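You operate a simulated robot arm through the tools that you are given. There is no shell and no other tool.

You run a simulated robot arm. Do the job below in one go: nothing can be reset, and whatever is moved stays where it is left.

## Task
Tighten the three loose bolts of the silver case with the blue driver.
Fine: they are where the orange gasket shows; leave the tight ones and the binder alone; put the driver back in its slot.

The check looks at the end state, three seconds after you hand in, the way a careful person would. Anything else that was tipped, shoved, dropped, spilled or broken makes it a failure.

## Robot
A 7-joint arm with a three-finger gripper, fixed in place. Base frame: the origin is on the floor under the middle of its stand, x ahead of it, y to its left, z up; the work surface is at about z = 804. Units: mm, degrees, N and s.
With the tool pointing down near the work surface it reaches from about 100 to 840 mm from the base axis. Its first joint turns from -166.0 to 166.0 degrees. Payload 2.94 kg.
The TCP is the grasp point between the finger pads, 30 mm short of the fingertips. In the tool frame z runs along the fingers and y along their closing line. The gripper opens to 132 mm; its body begins 107 mm behind the TCP.
Orientation is that of the tool frame in the base frame, as [roll, pitch, yaw] about the fixed x, y, z axes, in that order (R = Rz(yaw) Ry(pitch) Rx(roll)). With the fingers straight down and closing along the base's y, the tool's x points along the base's -x, its y along +y and its z along -z.

## Interface
- The arm moves only by the tool nudge_tool. Its argument "moves" is one flat list of numbers, 7 for each row, row after row: the gripper command, from -1 (shut) to 1 (fully open), values between in proportion, then the shift along the tool's x, y, z in mm, then the turn, a rotation vector about the tool's x, y, z in degrees. In form: [grip, x, y, z, ax, ay, az, grip, x, y, z, ax, ay, az, ...]. A call has 1 to 20 rows; each row shifts and turns the commanded pose from where the row before left it, along the tool's axes as they then stand. A row lasts 0.2 s, in which the tool goes at most 50 mm and 8.6 degrees; a call with a longer step from one row to the next is refused whole, and so is a gripper value outside its range. Where a pose cannot be reached the arm comes as near as it can. A force on the tool above 40 N (or 10 N above the force at the start of the call, whichever is more), or a blocked arm, ends the call early, and 0.2 s more pass. Each finger travels about 37.4 mm/s and halts on what it meets, pressing with about 33 N; the grip force reading is that of the motor and also rises with nothing between the fingers. The clock runs only during rows and for 0.2 s after the last one: add rows that do not move to give the fingers time. The reply holds the time, the measured pose of the TCP, the force on the tool along the base axes, the opening and the grip force, in the units named above and with some noise, with the torque about the TCP (base axes, N m) and any sound that the robot's microphone picked up, and new pictures: "show" is both (left out), scene, wrist or none.
- Cameras (640 x 400 px; columns grow to the right, rows downward): "scene" is fixed at [49, 501.6, 1653.1]; the picture's right is [-0.73, -0.68, 0.00], its down [-0.40, 0.43, -0.81] and it looks along [0.55, -0.60, -0.58] (base axes); focal length 310 px, centre (320, 200). "wrist" rides on the gripper at [72, 3, -144] in the tool frame; the picture's right is [-0.04, 1.00, 0.00], its down [-0.88, -0.04, -0.48] and it looks along [-0.47, -0.02, 0.88] (tool axes); focal length 256 px, centre (320, 200). There is no depth. A picture from a camera that has moved, and an enlarged one, comes with that camera's place and axes in the base frame and with its lens.
- lift_body(by): moves the trunk up (or, below 0, down) by that many mm; the arm rides with it, the base frame stays. It gives what a move gives, with no picture.
- zoom(camera, box): a new picture of the part [left, top, right, bottom] of that camera's present view, enlarged. The clock stands still meanwhile.
- hand_in(): hands the job in; it is judged then, once.

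Places have to be worked out from the pictures, the camera data and where the tool is seen. Open the gripper and draw the arm clear of the work before you hand the job in, unless the task says otherwise.

The tools are called after "Request:" by a JSON object that holds its "op" and its "data". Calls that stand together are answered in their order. nudge_tool: Moves the arm, as the interface text tells. Its arguments: {"type":"object","properties":{"moves":{"type":"array","items":{"type":"number"}},"show":{"type":"string","enum":["both","scene","wrist","none"]}},"required":["moves"]} The other tools are called the same way: lift_body (by) moves the trunk up or down; zoom (camera, box) takes an enlarged picture of a part of a camera's view; hand_in () hands the job in.

At the start:

```text
t: 0.0
ee_pos: [551.5, 202.2, 1361.7]
tcp_rot: [180.0, 0.0, -180.0]
contact_force: [0.9, 0.0, -0.1]
torque: [-0.01, 0.0, -0.02]
grip_width: 132.2
gripper_force: 0.1
trunk travel left (down, up): [-475.0, 65.0]
```

scene: 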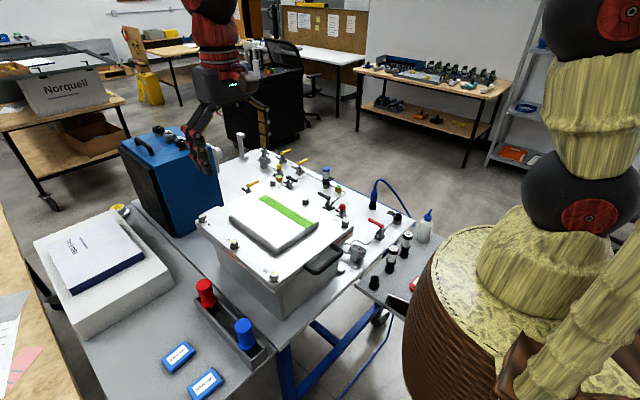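
wrist: 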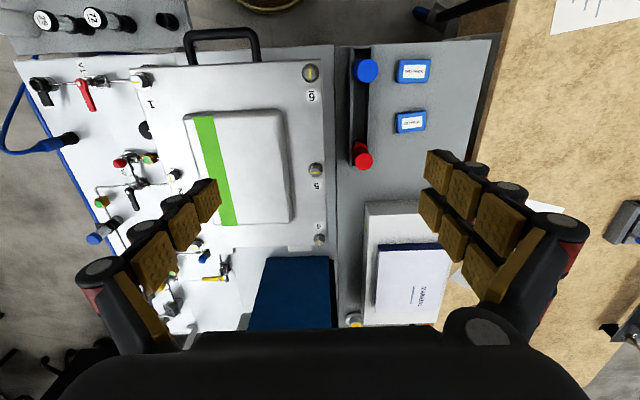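

I start by looking closer at the case, its bolts and the drivers in both views.

Request:
{"op": "zoom", "data": {"camera": "scene", "box": [180, 140, 420, 290]}}

Request:
{"op": "zoom", "data": {"camera": "wrist", "box": [120, 30, 440, 230]}}

Request:
{"op": "zoom", "data": {"camera": "scene", "box": [150, 260, 310, 400]}}

```text
2.67 times, centred on (300, 215) of scene
camera zoom: at [49.0, 501.6, 1653.1], right [-0.73, -0.68, 0.0], down [-0.4, 0.43, -0.81], along [0.55, -0.6, -0.58], focal length 826 px, centre (373, 160)
```

zoom: 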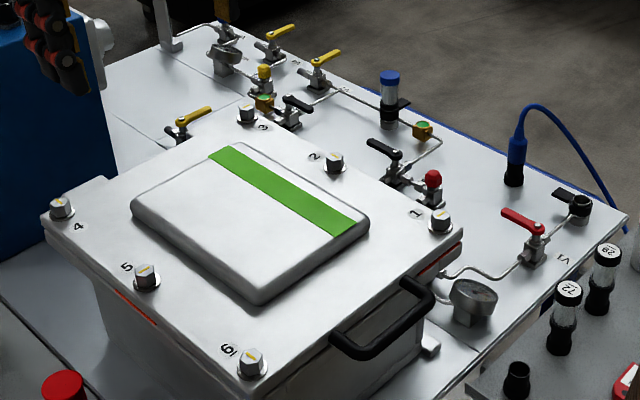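

```text
2.00 times, centred on (280, 130) of wrist
camera zoom: at [479.2, 206.3, 1507.8], right [0.04, 1.0, 0.0], down [0.88, -0.04, 0.48], along [0.47, -0.02, -0.88], focal length 512 px, centre (400, 340)
```

zoom: 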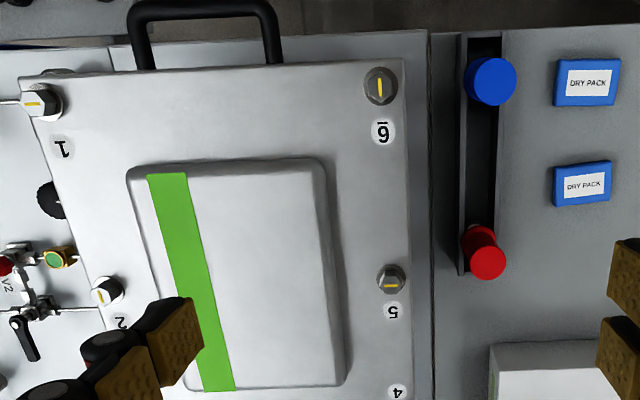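

```text
2.86 times, centred on (230, 330) of scene
camera zoom: at [49.0, 501.6, 1653.1], right [-0.73, -0.68, 0.0], down [-0.4, 0.43, -0.81], along [0.55, -0.6, -0.58], focal length 885 px, centre (577, -171)
```

zoom: 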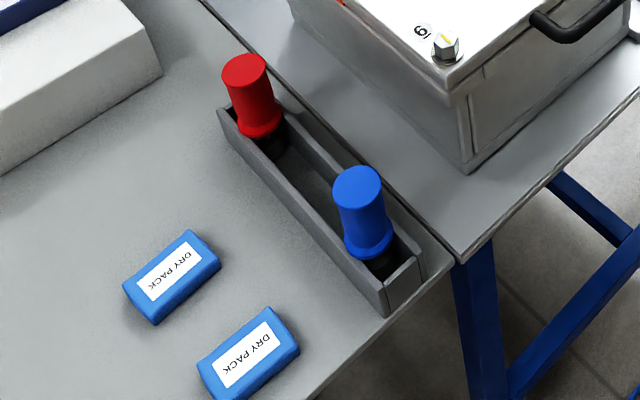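

The orange shows near bolt 5 and near bolt 1 at least; I zoom on every edge of the lid.

Request:
{"op": "zoom", "data": {"camera": "scene", "box": [190, 205, 290, 290]}}

Request:
{"op": "zoom", "data": {"camera": "scene", "box": [270, 205, 370, 290]}}

Request:
{"op": "zoom", "data": {"camera": "scene", "box": [190, 160, 300, 230]}}

Request:
{"op": "zoom", "data": {"camera": "scene", "box": [260, 160, 370, 240]}}

```text
4.71 times, centred on (240, 248) of scene
camera zoom: at [49.0, 501.6, 1653.1], right [-0.73, -0.68, 0.0], down [-0.4, 0.43, -0.81], along [0.55, -0.6, -0.58], focal length 1458 px, centre (696, -24)
```

zoom: 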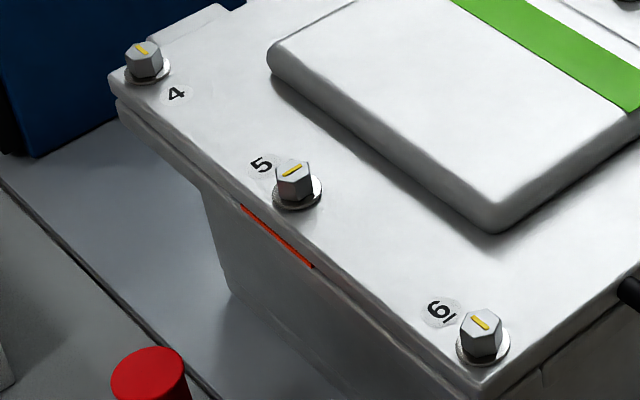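

```text
4.71 times, centred on (320, 248) of scene
camera zoom: at [49.0, 501.6, 1653.1], right [-0.73, -0.68, 0.0], down [-0.4, 0.43, -0.81], along [0.55, -0.6, -0.58], focal length 1458 px, centre (320, -24)
```

zoom: 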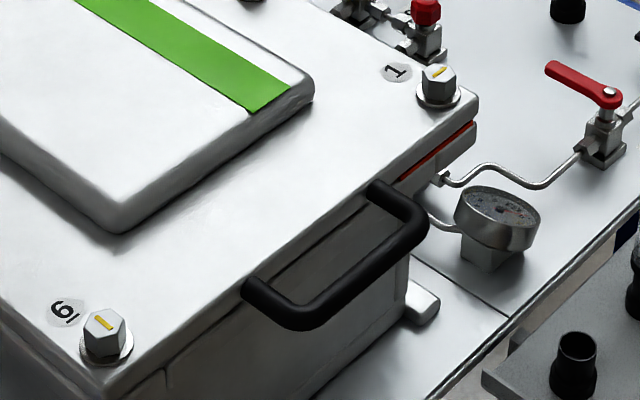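

```text
5.71 times, centred on (245, 195) of scene
camera zoom: at [49.0, 501.6, 1653.1], right [-0.73, -0.68, 0.0], down [-0.4, 0.43, -0.81], along [0.55, -0.6, -0.58], focal length 1771 px, centre (749, 229)
```

zoom: 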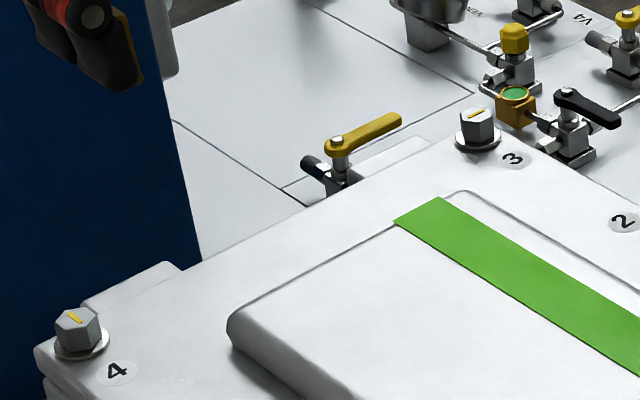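

```text
5.00 times, centred on (315, 200) of scene
camera zoom: at [49.0, 501.6, 1653.1], right [-0.73, -0.68, 0.0], down [-0.4, 0.43, -0.81], along [0.55, -0.6, -0.58], focal length 1550 px, centre (345, 200)
```

zoom: 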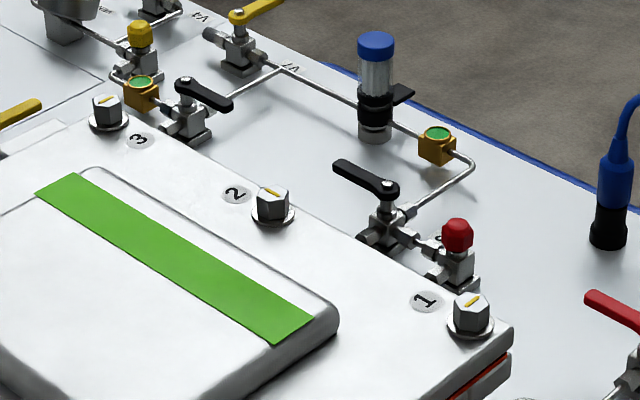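

Bolts 1 and 5 show orange beneath; the third is not visible from here. I zoom on the marks and drivers with the wrist camera, before moving to look at the hidden sides.

Request:
{"op": "zoom", "data": {"camera": "wrist", "box": [120, 50, 220, 115]}}

Request:
{"op": "zoom", "data": {"camera": "wrist", "box": [130, 130, 230, 195]}}

Request:
{"op": "zoom", "data": {"camera": "wrist", "box": [290, 40, 390, 180]}}

Request:
{"op": "zoom", "data": {"camera": "scene", "box": [185, 270, 275, 375]}}

```text
6.15 times, centred on (170, 82) of wrist
camera zoom: at [479.2, 206.3, 1507.8], right [0.04, 1.0, 0.0], down [0.88, -0.04, 0.48], along [0.47, -0.02, -0.88], focal length 1575 px, centre (1243, 923)
```

zoom: 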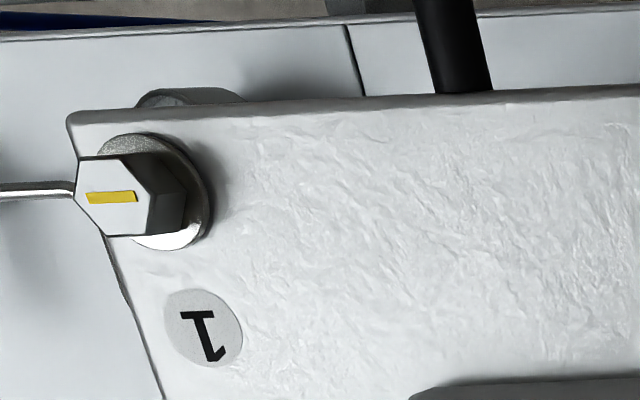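

```text
6.15 times, centred on (180, 162) of wrist
camera zoom: at [479.2, 206.3, 1507.8], right [0.04, 1.0, 0.0], down [0.88, -0.04, 0.48], along [0.47, -0.02, -0.88], focal length 1575 px, centre (1182, 431)
```

zoom: 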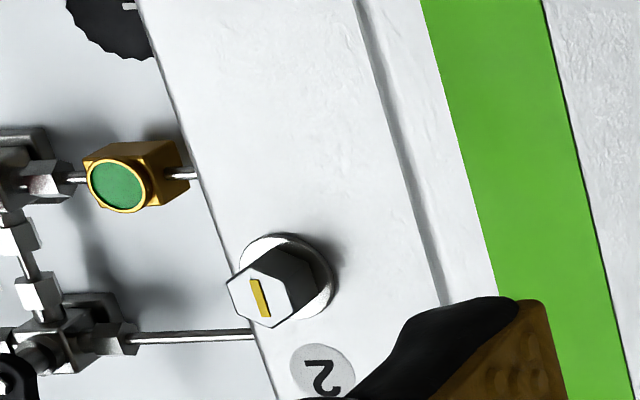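

```text
2.86 times, centred on (340, 110) of wrist
camera zoom: at [479.2, 206.3, 1507.8], right [0.04, 1.0, 0.0], down [0.88, -0.04, 0.48], along [0.47, -0.02, -0.88], focal length 731 px, centre (263, 457)
```

zoom: 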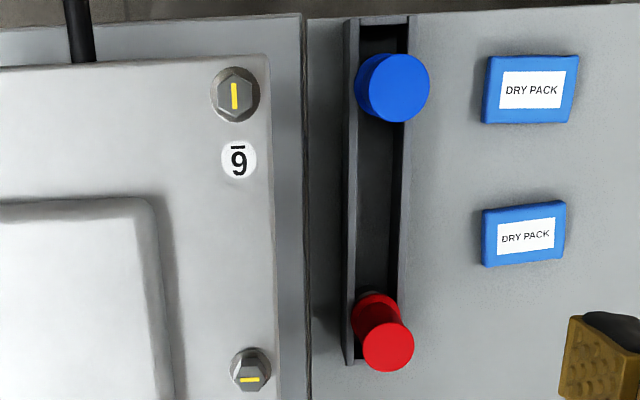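

```text
3.81 times, centred on (230, 322) of scene
camera zoom: at [49.0, 501.6, 1653.1], right [-0.73, -0.68, 0.0], down [-0.4, 0.43, -0.81], along [0.55, -0.6, -0.58], focal length 1180 px, centre (663, -267)
```

zoom: 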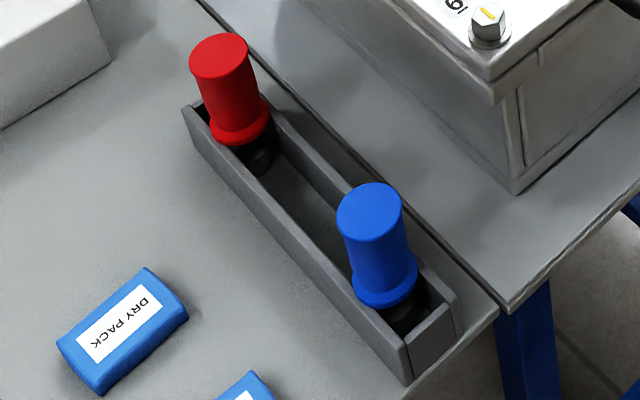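

The wrist view gives bolt tops at about z=1039: bolt 6 near (494,189), bolt 5 (662,190), bolt 1 (493,-93), bolt 2 (662,-91); the blue driver's top is about (496,296,942). I now move high over the case to its -y side so the wrist camera can look back at the hidden edge.

Request:
{"op": "nudge_tool", "data": {"moves": [1, 0, -48, 0, 0, 0, 0, 1, 0, -48, 0, 0, 0, 0, 1, 0, -48, 0, 0, 0, 0, 1, 0, -48, 0, 0, 0, 0, 1, 0, -48, 0, 0, 0, 0, 1, 0, -48, 0, 0, 0, 0, 1, 0, -48, 0, 0, 0, 0, 1, 0, -48, 0, 0, 0, 0, 1, 0, -48, 0, 0, 0, 0, 1, 0, -48, 0, 0, 0, 0, 1, 0, -48, 0, 0, 0, 0], "show": "wrist"}}

```text
t: 2.4
ee_pos: [552.6, -326.2, 1362.7]
tcp_rot: [179.9, -0.1, 180.0]
contact_force: [0.0, -0.1, -0.1]
torque: [0.07, -0.01, -0.01]
grip_width: 131.9
gripper_force: 0.1
trunk travel left (down, up): [-475.0, 65.0]
camera wrist: at [480.3, -323.9, 1507.5], right [0.04, 1.0, 0.0], down [0.88, -0.04, 0.47], along [0.47, -0.02, -0.88], focal length 256 px, centre (320, 200)
```

wrist: 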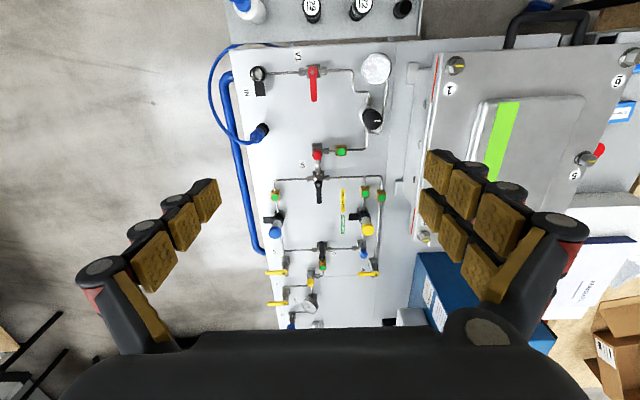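

The lid's -y edge is in view now; I zoom in on it.

Request:
{"op": "zoom", "data": {"camera": "wrist", "box": [390, 45, 490, 145]}}

Request:
{"op": "zoom", "data": {"camera": "wrist", "box": [390, 150, 490, 250]}}

```text
4.00 times, centred on (440, 95) of wrist
camera zoom: at [480.3, -323.9, 1507.5], right [0.04, 1.0, 0.0], down [0.88, -0.04, 0.47], along [0.47, -0.02, -0.88], focal length 1024 px, centre (-160, 620)
```

zoom: 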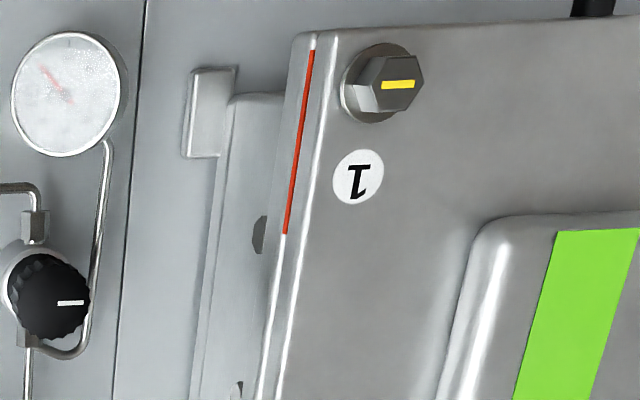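

```text
4.00 times, centred on (440, 200) of wrist
camera zoom: at [480.3, -323.9, 1507.5], right [0.04, 1.0, 0.0], down [0.88, -0.04, 0.47], along [0.47, -0.02, -0.88], focal length 1024 px, centre (-160, 200)
```

zoom: 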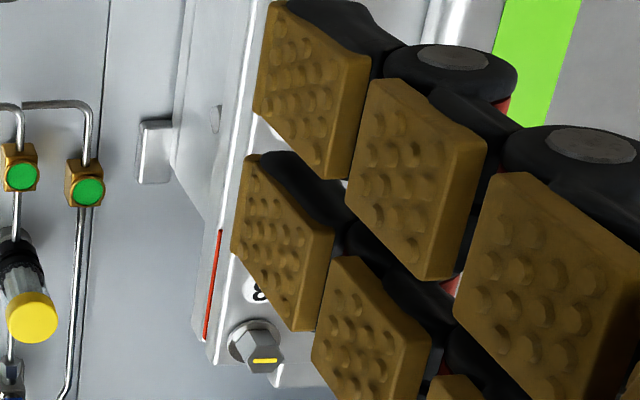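

Orange shows at the corner of bolt 1 and the corner of bolt 3 and none by bolt 2, so the loose ones are 1, 3 and 5 (their yellow marks also lie along y, the tight ones along x). I go back high over the case to above the blue driver for a closer look.

Request:
{"op": "nudge_tool", "data": {"moves": [1, 4.3, 47.8, 0, 0, 0, 0, 1, 4.3, 47.8, 0, 0, 0, 0, 1, 4.3, 47.8, 0, 0, 0, 0, 1, 4.3, 47.8, 0, 0, 0, 0, 1, 4.3, 47.8, 0, 0, 0, 0, 1, 4.3, 47.8, 0, 0, 0, 0, 1, 4.3, 47.8, 0, 0, 0, 0, 1, 4.3, 47.8, 0, 0, 0, 0, 1, 4.3, 47.8, 0, 0, 0, 0, 1, 4.3, 47.8, 0, 0, 0, 0, 1, 4.3, 47.8, 0, 0, 0, 0, 1, 4.3, 47.8, 0, 0, 0, 0, 1, 4.3, 47.8, 0, 0, 0, 0, 1, 0, 0, 40, 0, 0, 0, 1, 0, 0, 40, 0, 0, 0, 1, 0, 0, 40, 0, 0, 0, 1, 0, 0, 40, 0, 0, 0], "show": "both"}}

```text
t: 6.0
ee_pos: [495.8, 297.1, 1200.1]
tcp_rot: [180.0, -0.1, -180.0]
contact_force: [-0.3, 0.2, -0.9]
torque: [-0.03, 0.02, 0.0]
grip_width: 131.7
gripper_force: 0.0
trunk travel left (down, up): [-475.0, 65.0]
camera wrist: at [423.6, 300.5, 1345.3], right [0.04, 1.0, 0.0], down [0.88, -0.04, 0.48], along [0.48, -0.02, -0.88], focal length 256 px, centre (320, 200)
```

scene: 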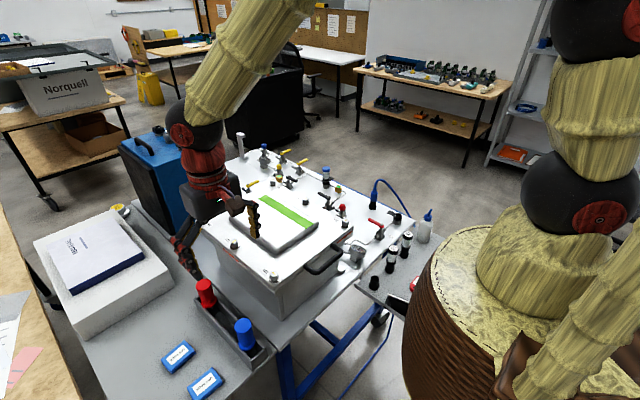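
wrist: 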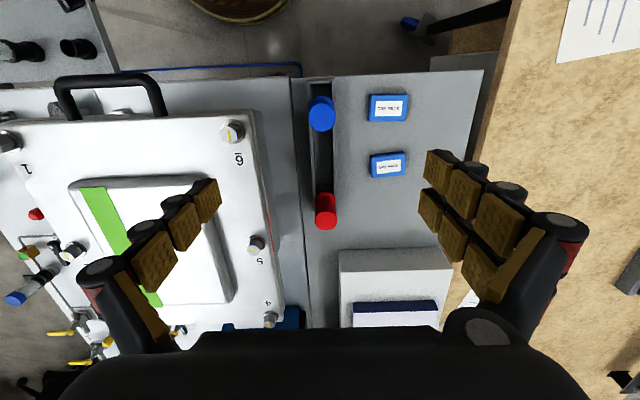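

I zoom to measure the driver's axis and the holder precisely.

Request:
{"op": "zoom", "data": {"camera": "wrist", "box": [280, 75, 380, 138]}}

Request:
{"op": "zoom", "data": {"camera": "wrist", "box": [280, 70, 380, 240]}}

Request:
{"op": "zoom", "data": {"camera": "scene", "box": [215, 310, 275, 375]}}

```text
6.35 times, centred on (330, 106) of wrist
camera zoom: at [423.6, 300.5, 1345.3], right [0.04, 1.0, 0.0], down [0.88, -0.04, 0.48], along [0.48, -0.02, -0.88], focal length 1625 px, centre (256, 794)
```

zoom: 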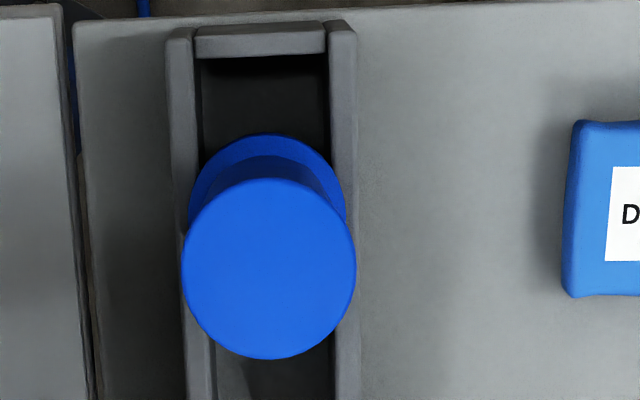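

```text
2.35 times, centred on (330, 155) of wrist
camera zoom: at [423.6, 300.5, 1345.3], right [0.04, 1.0, 0.0], down [0.88, -0.04, 0.48], along [0.48, -0.02, -0.88], focal length 602 px, centre (296, 306)
```

zoom: 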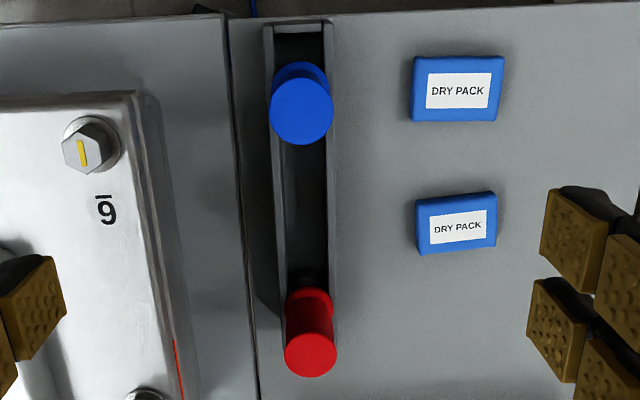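

```text
6.15 times, centred on (245, 342) of scene
camera zoom: at [49.0, 501.6, 1653.1], right [-0.73, -0.68, 0.0], down [-0.4, 0.43, -0.81], along [0.55, -0.6, -0.58], focal length 1907 px, centre (782, -677)
```

zoom: 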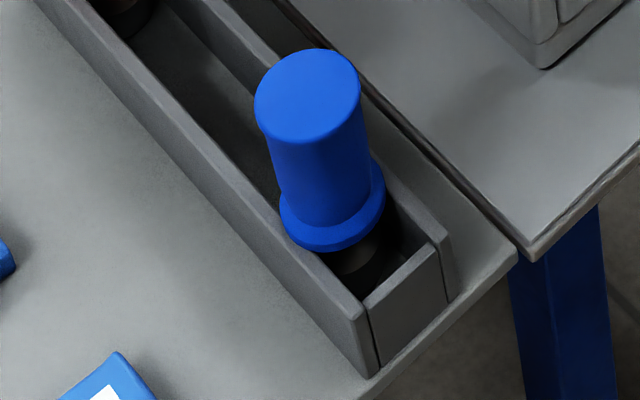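

The driver's handle is about 42 mm wide, axis near (498, 300), top z≈942, flange near z≈860. I partly close the fingers (to clear the case edge), centre on it and come down to just above its top.

Request:
{"op": "nudge_tool", "data": {"moves": [0.15, -2, 3.2, 0, 0, 0, 0, 0.15, 0, 0, 40, 0, 0, 0, 0.15, 0, 0, 40, 0, 0, 0, 0.15, 0, 0, 40, 0, 0, 0, 0.15, 0, 0, 40, 0, 0, 0, 0.15, 0, 0, 30, 0, 0, 0, 0.15, 0, 0, 0, 0, 0, 0], "show": "both"}}

```text
t: 7.6
ee_pos: [497.6, 300.4, 1011.8]
tcp_rot: [-180.0, 0.0, -180.0]
contact_force: [0.1, -0.1, 0.6]
torque: [0.02, -0.02, 0.02]
grip_width: 75.8
gripper_force: 0.2
trunk travel left (down, up): [-475.0, 65.0]
camera wrist: at [424.2, 303.2, 1155.8], right [0.04, 1.0, 0.0], down [0.88, -0.04, 0.48], along [0.48, -0.02, -0.88], focal length 256 px, centre (320, 200)
```

scene: 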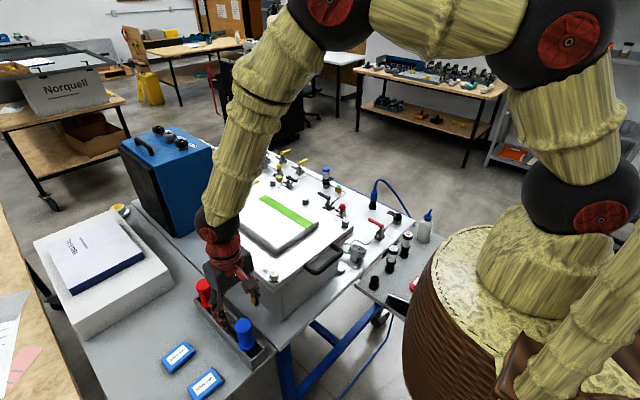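
wrist: 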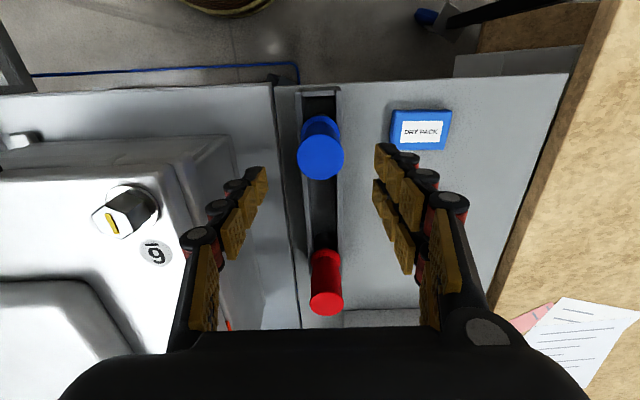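

The driver sits centred between the fingers in the wrist view; quick zoom to verify before descending.

Request:
{"op": "zoom", "data": {"camera": "wrist", "box": [230, 90, 450, 230]}}

Request:
{"op": "zoom", "data": {"camera": "scene", "box": [170, 210, 330, 360]}}

Request:
{"op": "zoom", "data": {"camera": "wrist", "box": [70, 160, 210, 290]}}

```text
2.86 times, centred on (340, 160) of wrist
camera zoom: at [424.2, 303.2, 1155.8], right [0.04, 1.0, 0.0], down [0.88, -0.04, 0.48], along [0.48, -0.02, -0.88], focal length 731 px, centre (263, 314)
```

zoom: 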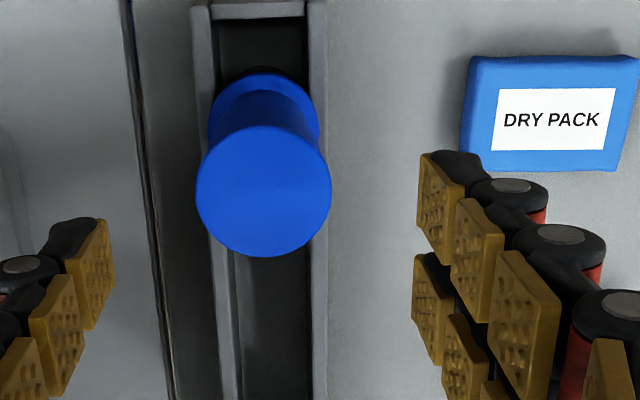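

```text
2.67 times, centred on (250, 285) of scene
camera zoom: at [49.0, 501.6, 1653.1], right [-0.73, -0.68, 0.0], down [-0.4, 0.43, -0.81], along [0.55, -0.6, -0.58], focal length 826 px, centre (507, -27)
```

zoom: 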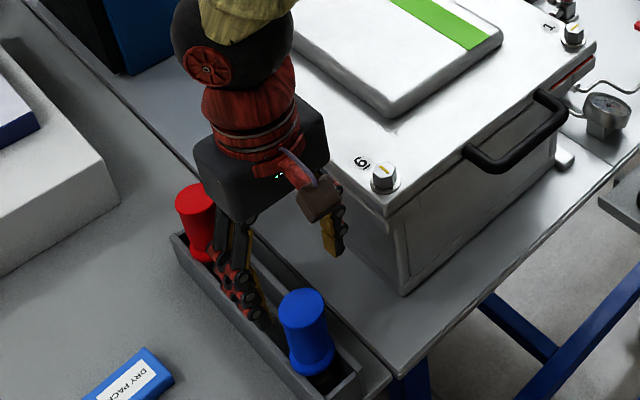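

```text
3.08 times, centred on (140, 225) of wrist
camera zoom: at [424.2, 303.2, 1155.8], right [0.04, 1.0, 0.0], down [0.88, -0.04, 0.48], along [0.48, -0.02, -0.88], focal length 788 px, centre (874, 123)
```

zoom: 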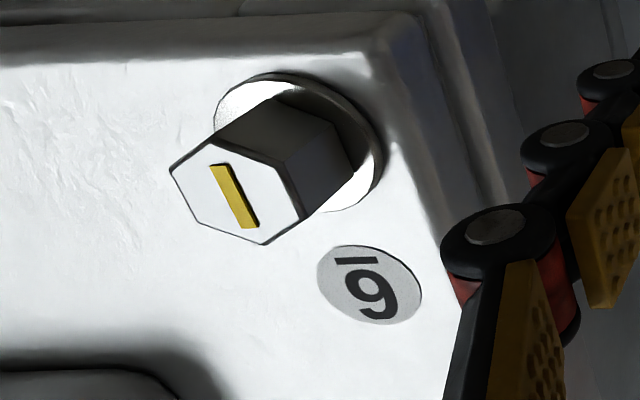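

Everything is centred (top seen at u=320, v≈157 against 156 predicted) and the -y finger keeps about 20 mm from the lid edge. I descend to TCP z≈902 around the handle, fingers still apart.

Request:
{"op": "nudge_tool", "data": {"moves": [0.15, 0, 0, 30, 0, 0, 0, 0.15, 0, 0, 30, 0, 0, 0, 0.15, 0, 0, 25, 0, 0, 0, 0.15, 0, 0, 25, 0, 0, 0, 0.15, 0, 0, 0, 0, 0, 0], "show": "both"}}

```text
t: 8.8
ee_pos: [496.6, 298.9, 902.2]
tcp_rot: [-180.0, 0.1, -180.0]
contact_force: [0.6, -0.4, 0.2]
torque: [0.02, -0.03, -0.02]
grip_width: 76.2
gripper_force: 0.1
trunk travel left (down, up): [-475.0, 65.0]
camera wrist: at [424.6, 301.9, 1047.5], right [0.04, 1.0, 0.0], down [0.88, -0.04, 0.48], along [0.48, -0.02, -0.88], focal length 256 px, centre (320, 200)
```

scene: 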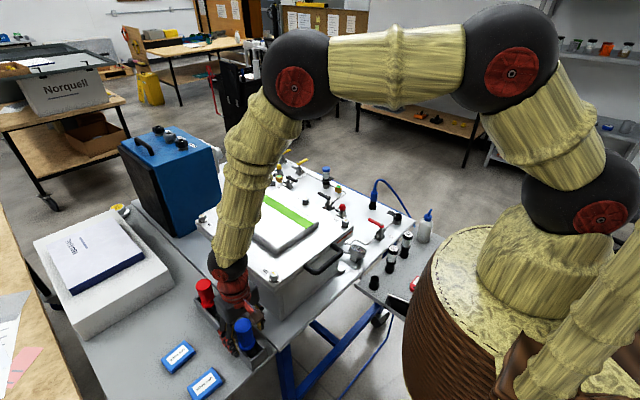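
wrist: 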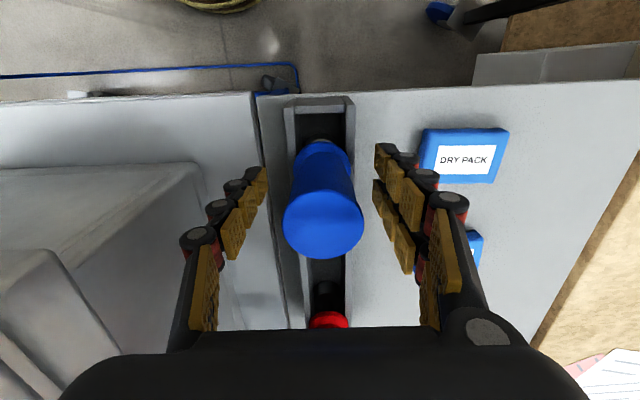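

Around the handle with no contact. I zoom once to check the fore-aft centring before closing.

Request:
{"op": "zoom", "data": {"camera": "wrist", "box": [230, 120, 430, 290]}}

Request:
{"op": "zoom", "data": {"camera": "scene", "box": [180, 260, 300, 380]}}

```text
2.35 times, centred on (330, 205) of wrist
camera zoom: at [424.6, 301.9, 1047.5], right [0.04, 1.0, 0.0], down [0.88, -0.04, 0.48], along [0.48, -0.02, -0.88], focal length 602 px, centre (296, 188)
```

zoom: 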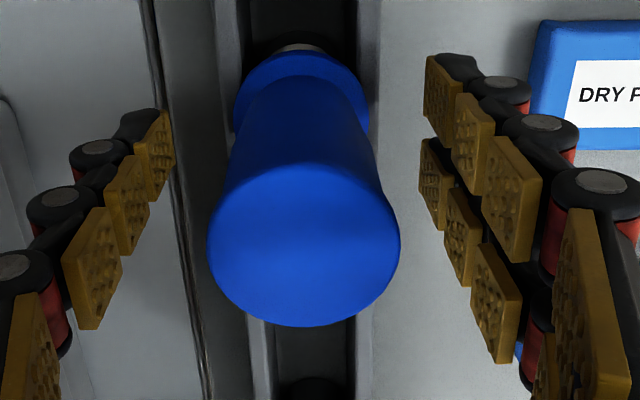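

```text
3.33 times, centred on (240, 320) of scene
camera zoom: at [49.0, 501.6, 1653.1], right [-0.73, -0.68, 0.0], down [-0.4, 0.43, -0.81], along [0.55, -0.6, -0.58], focal length 1033 px, centre (587, -200)
```

zoom: 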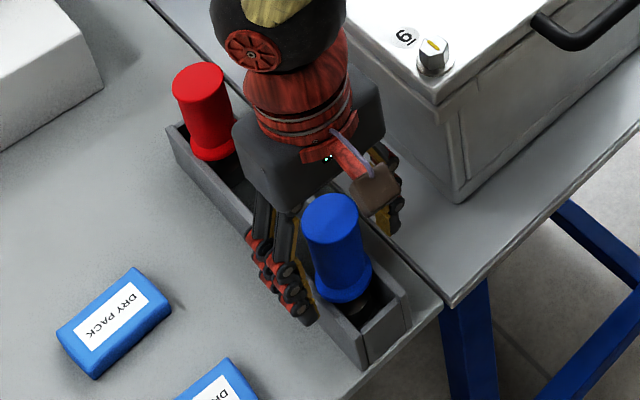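

Centring agrees to within a couple of millimetres. I close on the handle.

Request:
{"op": "nudge_tool", "data": {"moves": [-1, 0, 0, 0, 0, 0, 0, -1, 0, 0, 0, 0, 0, 0, -1, 0, 0, 0, 0, 0, 0, -1, 0, 0, 0, 0, 0, 0, -1, 0, 0, 0, 0, 0, 0, -1, 0, 0, 0, 0, 0, 0], "show": "both"}}

```text
t: 10.2
ee_pos: [496.1, 299.1, 903.3]
tcp_rot: [-179.9, 0.0, 179.9]
contact_force: [-0.1, 0.4, 0.3]
torque: [0.09, 0.0, 0.01]
grip_width: 38.1
gripper_force: 32.9
trunk travel left (down, up): [-475.0, 65.0]
camera wrist: at [424.9, 302.1, 1047.7], right [0.04, 1.0, 0.0], down [0.88, -0.04, 0.48], along [0.48, -0.02, -0.88], focal length 256 px, centre (320, 200)
```

scene: 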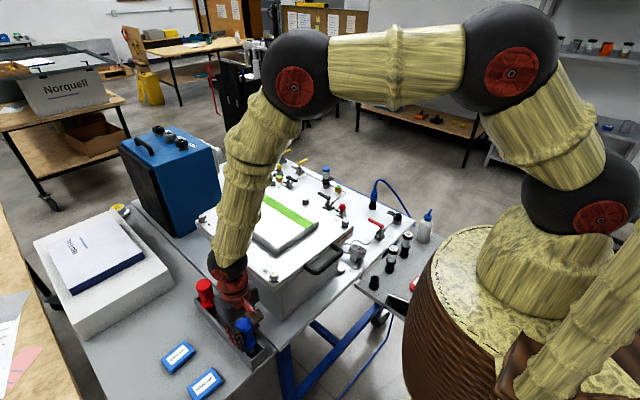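
wrist: 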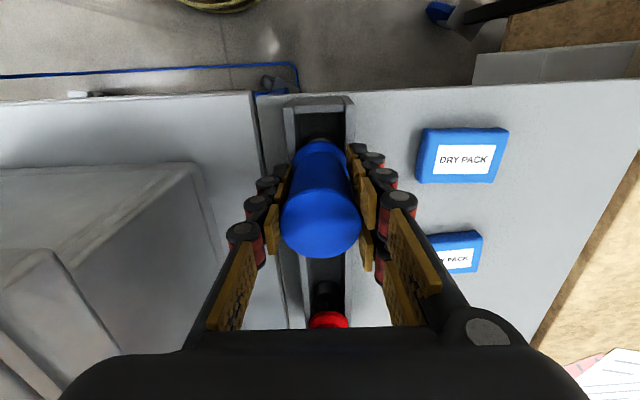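

Gripped at about 38 mm with 33 N. I lift straight up slowly, well above lid height, and look at the driver.

Request:
{"op": "nudge_tool", "data": {"moves": [-1, 0, 0, -10, 0, 0, 0, -1, 0, 0, -20, 0, 0, 0, -1, 0, 0, -30, 0, 0, 0, -1, 0, 0, -40, 0, 0, 0, -1, 0, 0, -40, 0, 0, 0, -1, 0, 0, -40, 0, 0, 0, -1, 0, 0, -40, 0, 0, 0, -1, 0, 0, -40, 0, 0, 0, -1, 0, 0, -40, 0, 0, 0, -1, 0, 0, 0, 0, 0, 0], "show": "both"}}

```text
t: 12.4
ee_pos: [496.8, 299.2, 1202.3]
tcp_rot: [180.0, -0.2, 180.0]
contact_force: [0.5, 0.1, -2.4]
torque: [-0.01, 0.02, 0.02]
grip_width: 37.9
gripper_force: 32.9
trunk travel left (down, up): [-475.0, 65.0]
camera wrist: at [425.5, 303.0, 1347.9], right [0.04, 1.0, 0.0], down [0.88, -0.04, 0.47], along [0.47, -0.02, -0.88], focal length 256 px, centre (320, 200)
```

scene: 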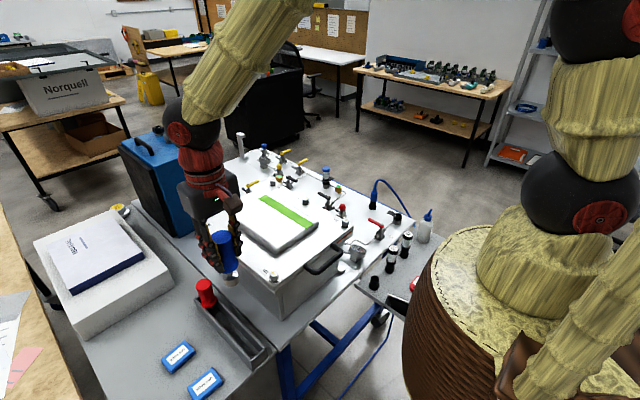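
wrist: 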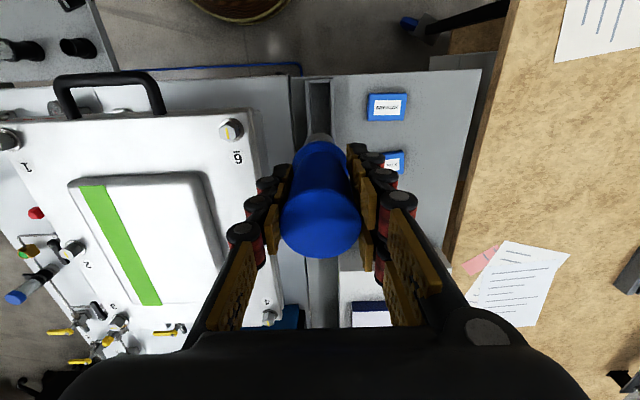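

The driver came up. I zoom on it to see its shaft, tip and length.

Request:
{"op": "zoom", "data": {"camera": "scene", "box": [190, 210, 270, 310]}}

Request:
{"op": "zoom", "data": {"camera": "wrist", "box": [270, 110, 370, 180]}}

Request:
{"op": "zoom", "data": {"camera": "scene", "box": [190, 280, 280, 375]}}

```text
4.00 times, centred on (230, 260) of scene
camera zoom: at [49.0, 501.6, 1653.1], right [-0.73, -0.68, 0.0], down [-0.4, 0.43, -0.81], along [0.55, -0.6, -0.58], focal length 1240 px, centre (680, -40)
```

zoom: 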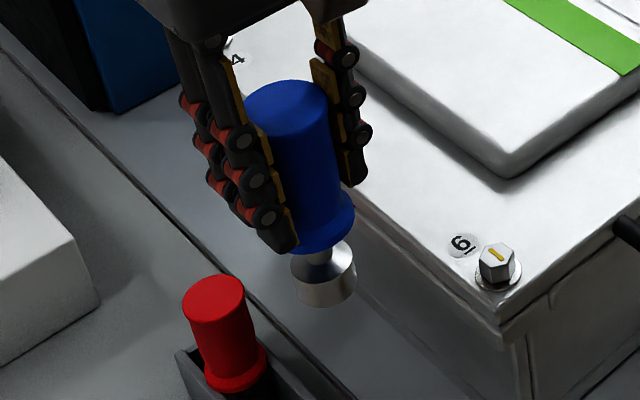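

```text
5.71 times, centred on (320, 145) of wrist
camera zoom: at [425.5, 303.0, 1347.9], right [0.04, 1.0, 0.0], down [0.88, -0.04, 0.47], along [0.47, -0.02, -0.88], focal length 1463 px, centre (320, 514)
```

zoom: 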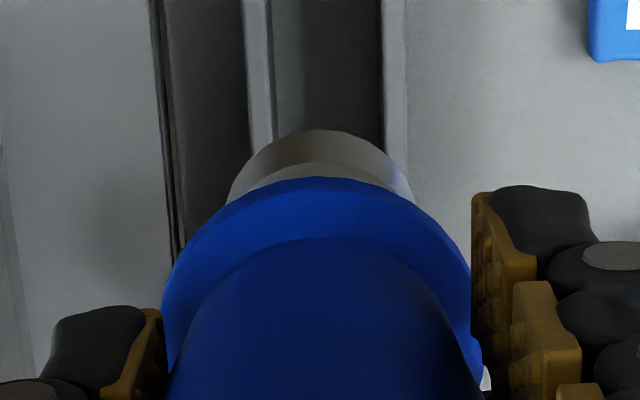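

```text
4.21 times, centred on (235, 328) of scene
camera zoom: at [49.0, 501.6, 1653.1], right [-0.73, -0.68, 0.0], down [-0.4, 0.43, -0.81], along [0.55, -0.6, -0.58], focal length 1305 px, centre (678, -337)
```

zoom: 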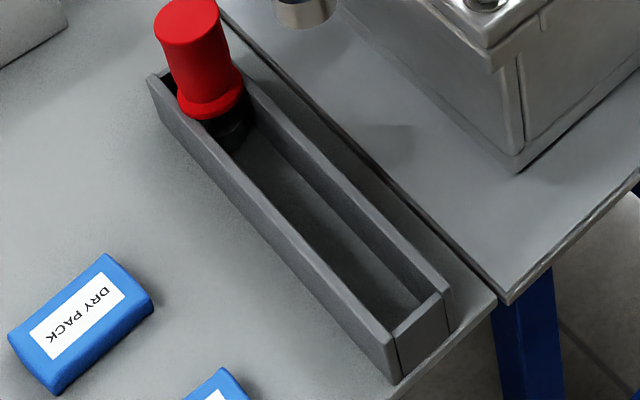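

The driver ends in a silver socket about 37 mm wide whose lower face is about 96 mm below the TCP. I move beside bolt 5 (over the holder, well above everything) to measure its place with the wrist camera.

Request:
{"op": "nudge_tool", "data": {"moves": [-1, -36, -2, 0, 0, 0, 0, -1, -36, -2, 0, 0, 0, 0, -1, -36, -2, 0, 0, 0, 0, -1, -36, -2, 0, 0, 0, 0, -1, 0, 0, 0, 0, 0, 0], "show": "both"}}

```text
t: 13.6
ee_pos: [641.4, 292.2, 1203.4]
tcp_rot: [-180.0, 0.0, -180.0]
contact_force: [-0.3, 0.0, -2.2]
torque: [0.0, -0.02, 0.01]
grip_width: 37.9
gripper_force: 33.3
trunk travel left (down, up): [-475.0, 65.0]
camera wrist: at [569.3, 295.6, 1347.4], right [0.04, 1.0, 0.0], down [0.88, -0.04, 0.48], along [0.48, -0.02, -0.88], focal length 256 px, centre (320, 200)
```

scene: 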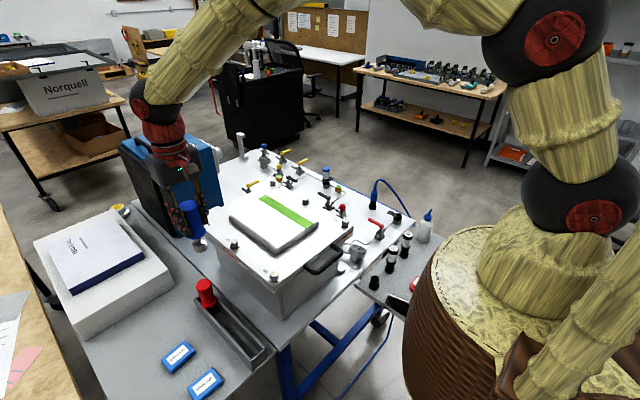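
wrist: 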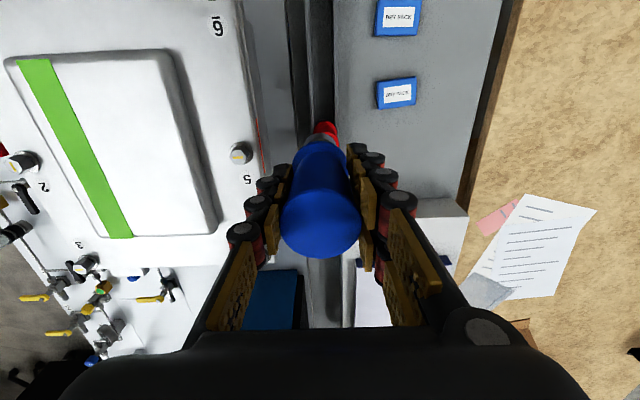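

Bolt 5 is clearly visible; I zoom for its exact pixel and also on bolts 3 and 2.

Request:
{"op": "zoom", "data": {"camera": "wrist", "box": [215, 135, 275, 175]}}

Request:
{"op": "zoom", "data": {"camera": "wrist", "box": [60, 240, 120, 285]}}

Request:
{"op": "zoom", "data": {"camera": "scene", "box": [215, 225, 255, 255]}}

```text
10.00 times, centred on (245, 155) of wrist
camera zoom: at [569.3, 295.6, 1347.4], right [0.04, 1.0, 0.0], down [0.88, -0.04, 0.48], along [0.48, -0.02, -0.88], focal length 2560 px, centre (1070, 650)
```

zoom: 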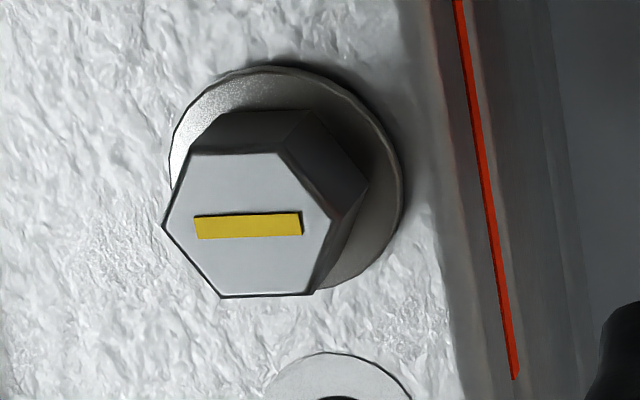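

```text
8.89 times, centred on (90, 262) of wrist
camera zoom: at [569.3, 295.6, 1347.4], right [0.04, 1.0, 0.0], down [0.88, -0.04, 0.48], along [0.48, -0.02, -0.88], focal length 2276 px, centre (2364, -356)
```

zoom: 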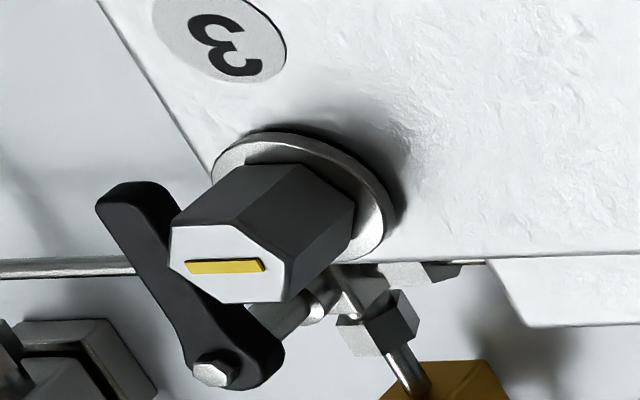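

```text
13.33 times, centred on (235, 240) of scene
camera zoom: at [49.0, 501.6, 1653.1], right [-0.73, -0.68, 0.0], down [-0.4, 0.43, -0.81], along [0.55, -0.6, -0.58], focal length 4132 px, centre (1453, -333)
```

zoom: 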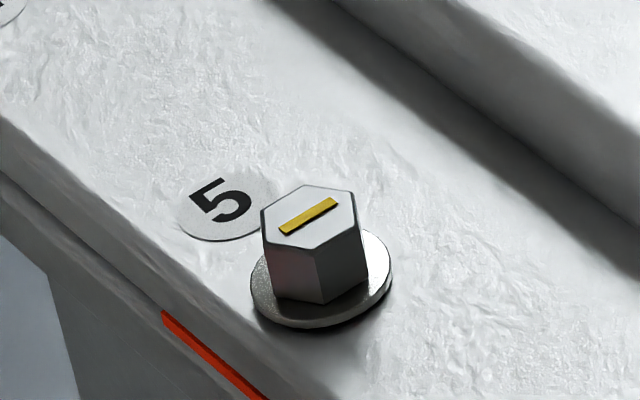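

Bolt 5's head is near (669, 188, ~1042). I hover the socket above it and compare socket and bolt in the scene camera.

Request:
{"op": "nudge_tool", "data": {"moves": [-1, -9, -34, 0, 0, 0, 0, -1, -9, -34, 0, 0, 0, 0, -1, -9.4, -34.3, 0, 0, 0, 0, -1, 0, 0, 20, 0, 0, 0, -1, 0, 0, 16, 0, 0, 0, -1, 0, 0, 0, 0, 0, 0], "show": "both"}}

Request:
{"op": "zoom", "data": {"camera": "scene", "box": [195, 180, 275, 260]}}

```text
t: 15.0
ee_pos: [669.3, 190.4, 1167.9]
tcp_rot: [179.9, 0.0, -179.9]
contact_force: [0.6, -0.3, -2.0]
torque: [-0.01, -0.01, 0.04]
grip_width: 38.2
gripper_force: 32.6
trunk travel left (down, up): [-475.0, 65.0]
camera wrist: at [596.8, 193.8, 1311.4], right [0.04, 1.0, 0.0], down [0.88, -0.04, 0.48], along [0.48, -0.02, -0.88], focal length 256 px, centre (320, 200)
```

scene: 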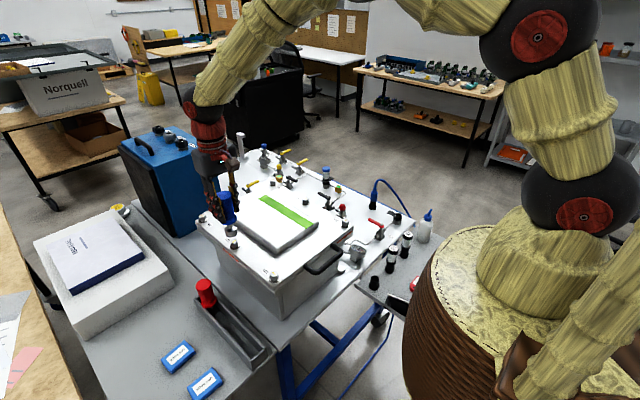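
wrist: 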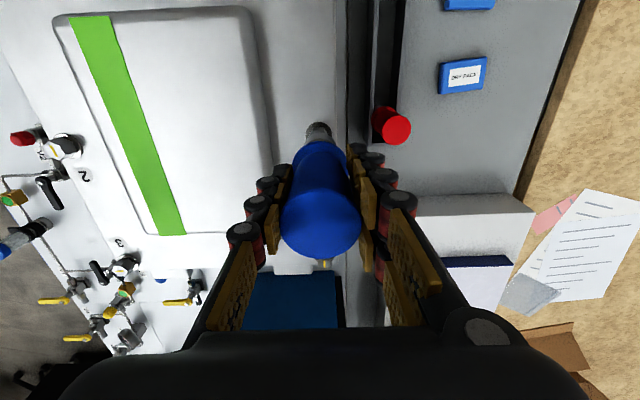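

```text
5.00 times, centred on (235, 220) of scene
camera zoom: at [49.0, 501.6, 1653.1], right [-0.73, -0.68, 0.0], down [-0.4, 0.43, -0.81], along [0.55, -0.6, -0.58], focal length 1550 px, centre (745, 100)
```

zoom: 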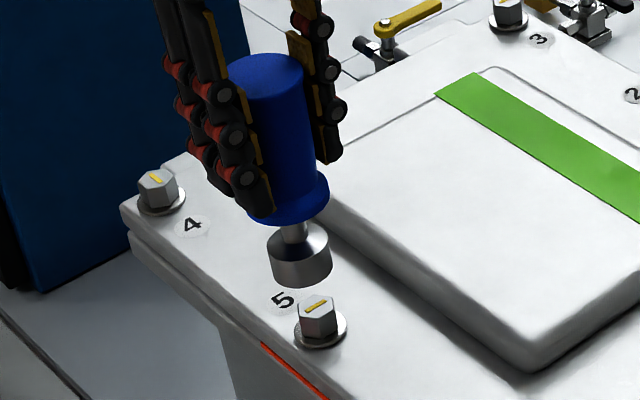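

The socket hovers just beyond the bolt; I zoom tighter to measure the offset.

Request:
{"op": "zoom", "data": {"camera": "scene", "box": [220, 220, 260, 250]}}

Request:
{"op": "zoom", "data": {"camera": "wrist", "box": [290, 110, 350, 150]}}

Request:
{"op": "zoom", "data": {"camera": "scene", "box": [205, 180, 255, 230]}}

```text
13.33 times, centred on (240, 235) of scene
camera zoom: at [49.0, 501.6, 1653.1], right [-0.73, -0.68, 0.0], down [-0.4, 0.43, -0.81], along [0.55, -0.6, -0.58], focal length 4132 px, centre (1387, -267)
```

zoom: 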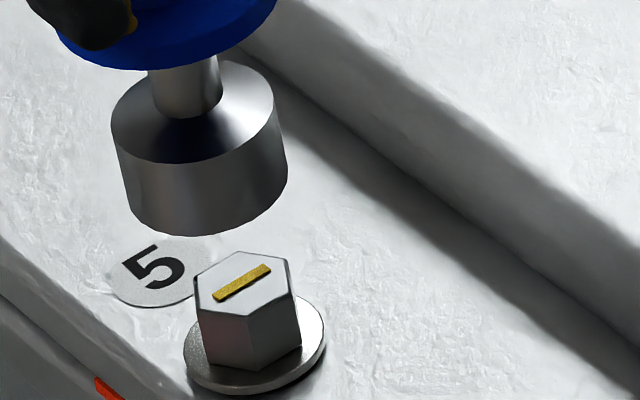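

```text
10.00 times, centred on (320, 130) of wrist
camera zoom: at [596.8, 193.8, 1311.4], right [0.04, 1.0, 0.0], down [0.88, -0.04, 0.48], along [0.48, -0.02, -0.88], focal length 2560 px, centre (320, 900)
```

zoom: 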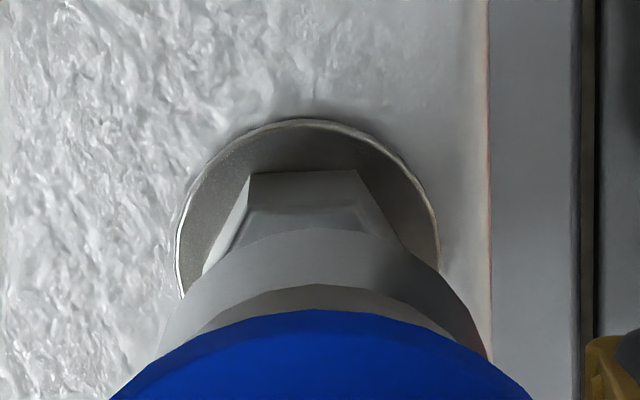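

```text
8.00 times, centred on (230, 205) of scene
camera zoom: at [49.0, 501.6, 1653.1], right [-0.73, -0.68, 0.0], down [-0.4, 0.43, -0.81], along [0.55, -0.6, -0.58], focal length 2479 px, centre (1040, 160)
```

zoom: 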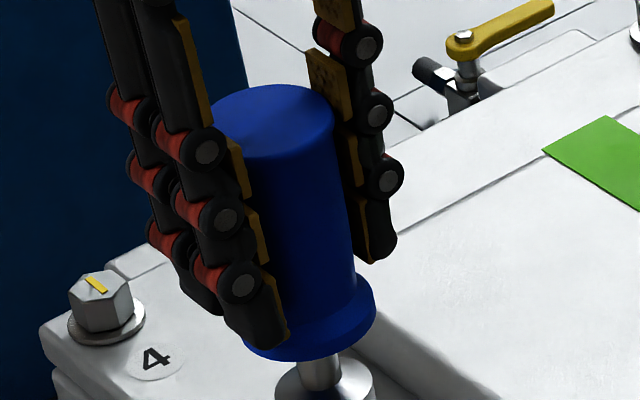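

The socket's axis sits about 5 mm ahead (+x) of the TCP line and the bolt is about 3.5 mm in -x and 1.5 mm in -y from the socket. I correct that, then turn the wrist back by 90° about the driver's own axis to gain tightening range and get a second view direction.

Request:
{"op": "nudge_tool", "data": {"moves": [-1, 3.5, -1.5, 0, 0, 0, 0, -1, -0.08, -0.71, 0, 0, 0, -8.2, -1, -0.08, -0.71, 0, 0, 0, -8.2, -1, -0.08, -0.71, 0, 0, 0, -8.2, -1, -0.08, -0.71, 0, 0, 0, -8.2, -1, -0.08, -0.71, 0, 0, 0, -8.2, -1, -0.08, -0.71, 0, 0, 0, -8.2, -1, -0.08, -0.71, 0, 0, 0, -8.2, -1, -0.08, -0.71, 0, 0, 0, -8.2, -1, -0.08, -0.71, 0, 0, 0, -8.2, -1, -0.08, -0.71, 0, 0, 0, -8.2, -1, -0.08, -0.71, 0, 0, 0, -8, -1, 0, 0, 0, 0, 0, 0], "show": "both"}}

Request:
{"op": "zoom", "data": {"camera": "scene", "box": [220, 220, 260, 250]}}

Request:
{"op": "zoom", "data": {"camera": "wrist", "box": [290, 110, 350, 150]}}

```text
t: 17.8
ee_pos: [670.6, 183.3, 1166.9]
tcp_rot: [-180.0, 0.0, -89.9]
contact_force: [-0.1, -0.1, -1.7]
torque: [0.0, 0.0, -0.02]
grip_width: 38.0
gripper_force: 33.3
trunk travel left (down, up): [-475.0, 65.0]
camera wrist: at [667.7, 111.2, 1311.4], right [-1.0, 0.04, 0.0], down [0.04, 0.88, 0.48], along [0.02, 0.48, -0.88], focal length 256 px, centre (320, 200)
```

scene: 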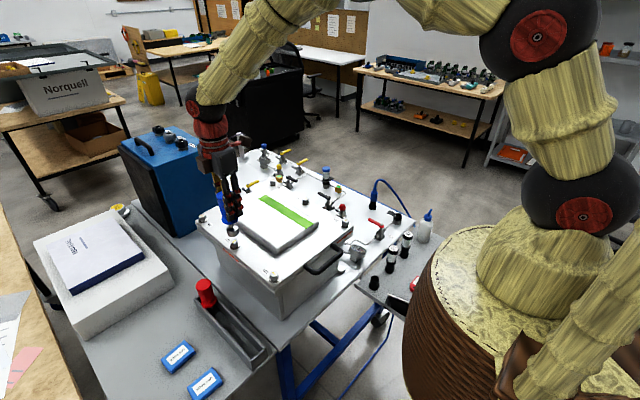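
wrist: 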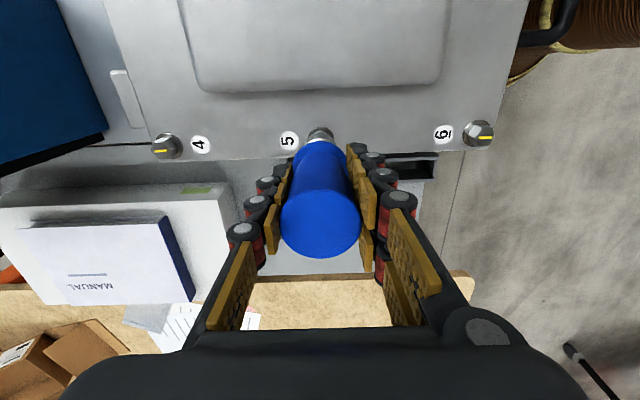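

```text
13.33 times, centred on (240, 235) of scene
camera zoom: at [49.0, 501.6, 1653.1], right [-0.73, -0.68, 0.0], down [-0.4, 0.43, -0.81], along [0.55, -0.6, -0.58], focal length 4132 px, centre (1387, -267)
```

zoom: 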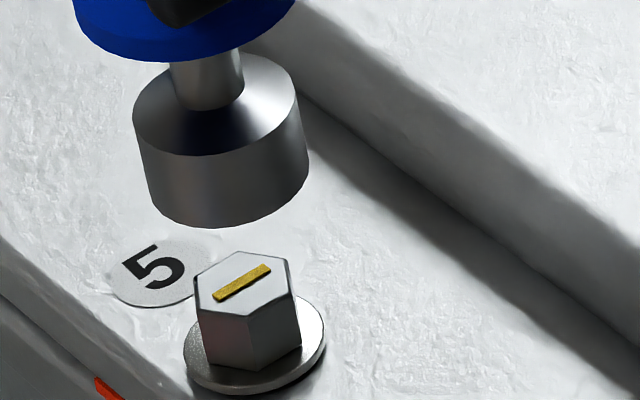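

```text
10.00 times, centred on (320, 130) of wrist
camera zoom: at [667.7, 111.2, 1311.4], right [-1.0, 0.04, 0.0], down [0.04, 0.88, 0.48], along [0.02, 0.48, -0.88], focal length 2560 px, centre (320, 900)
```

zoom: 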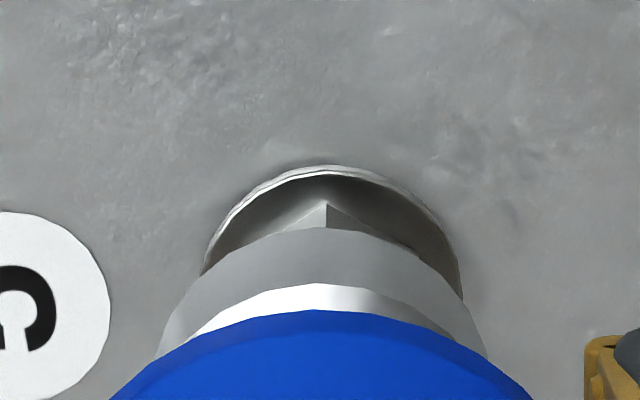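

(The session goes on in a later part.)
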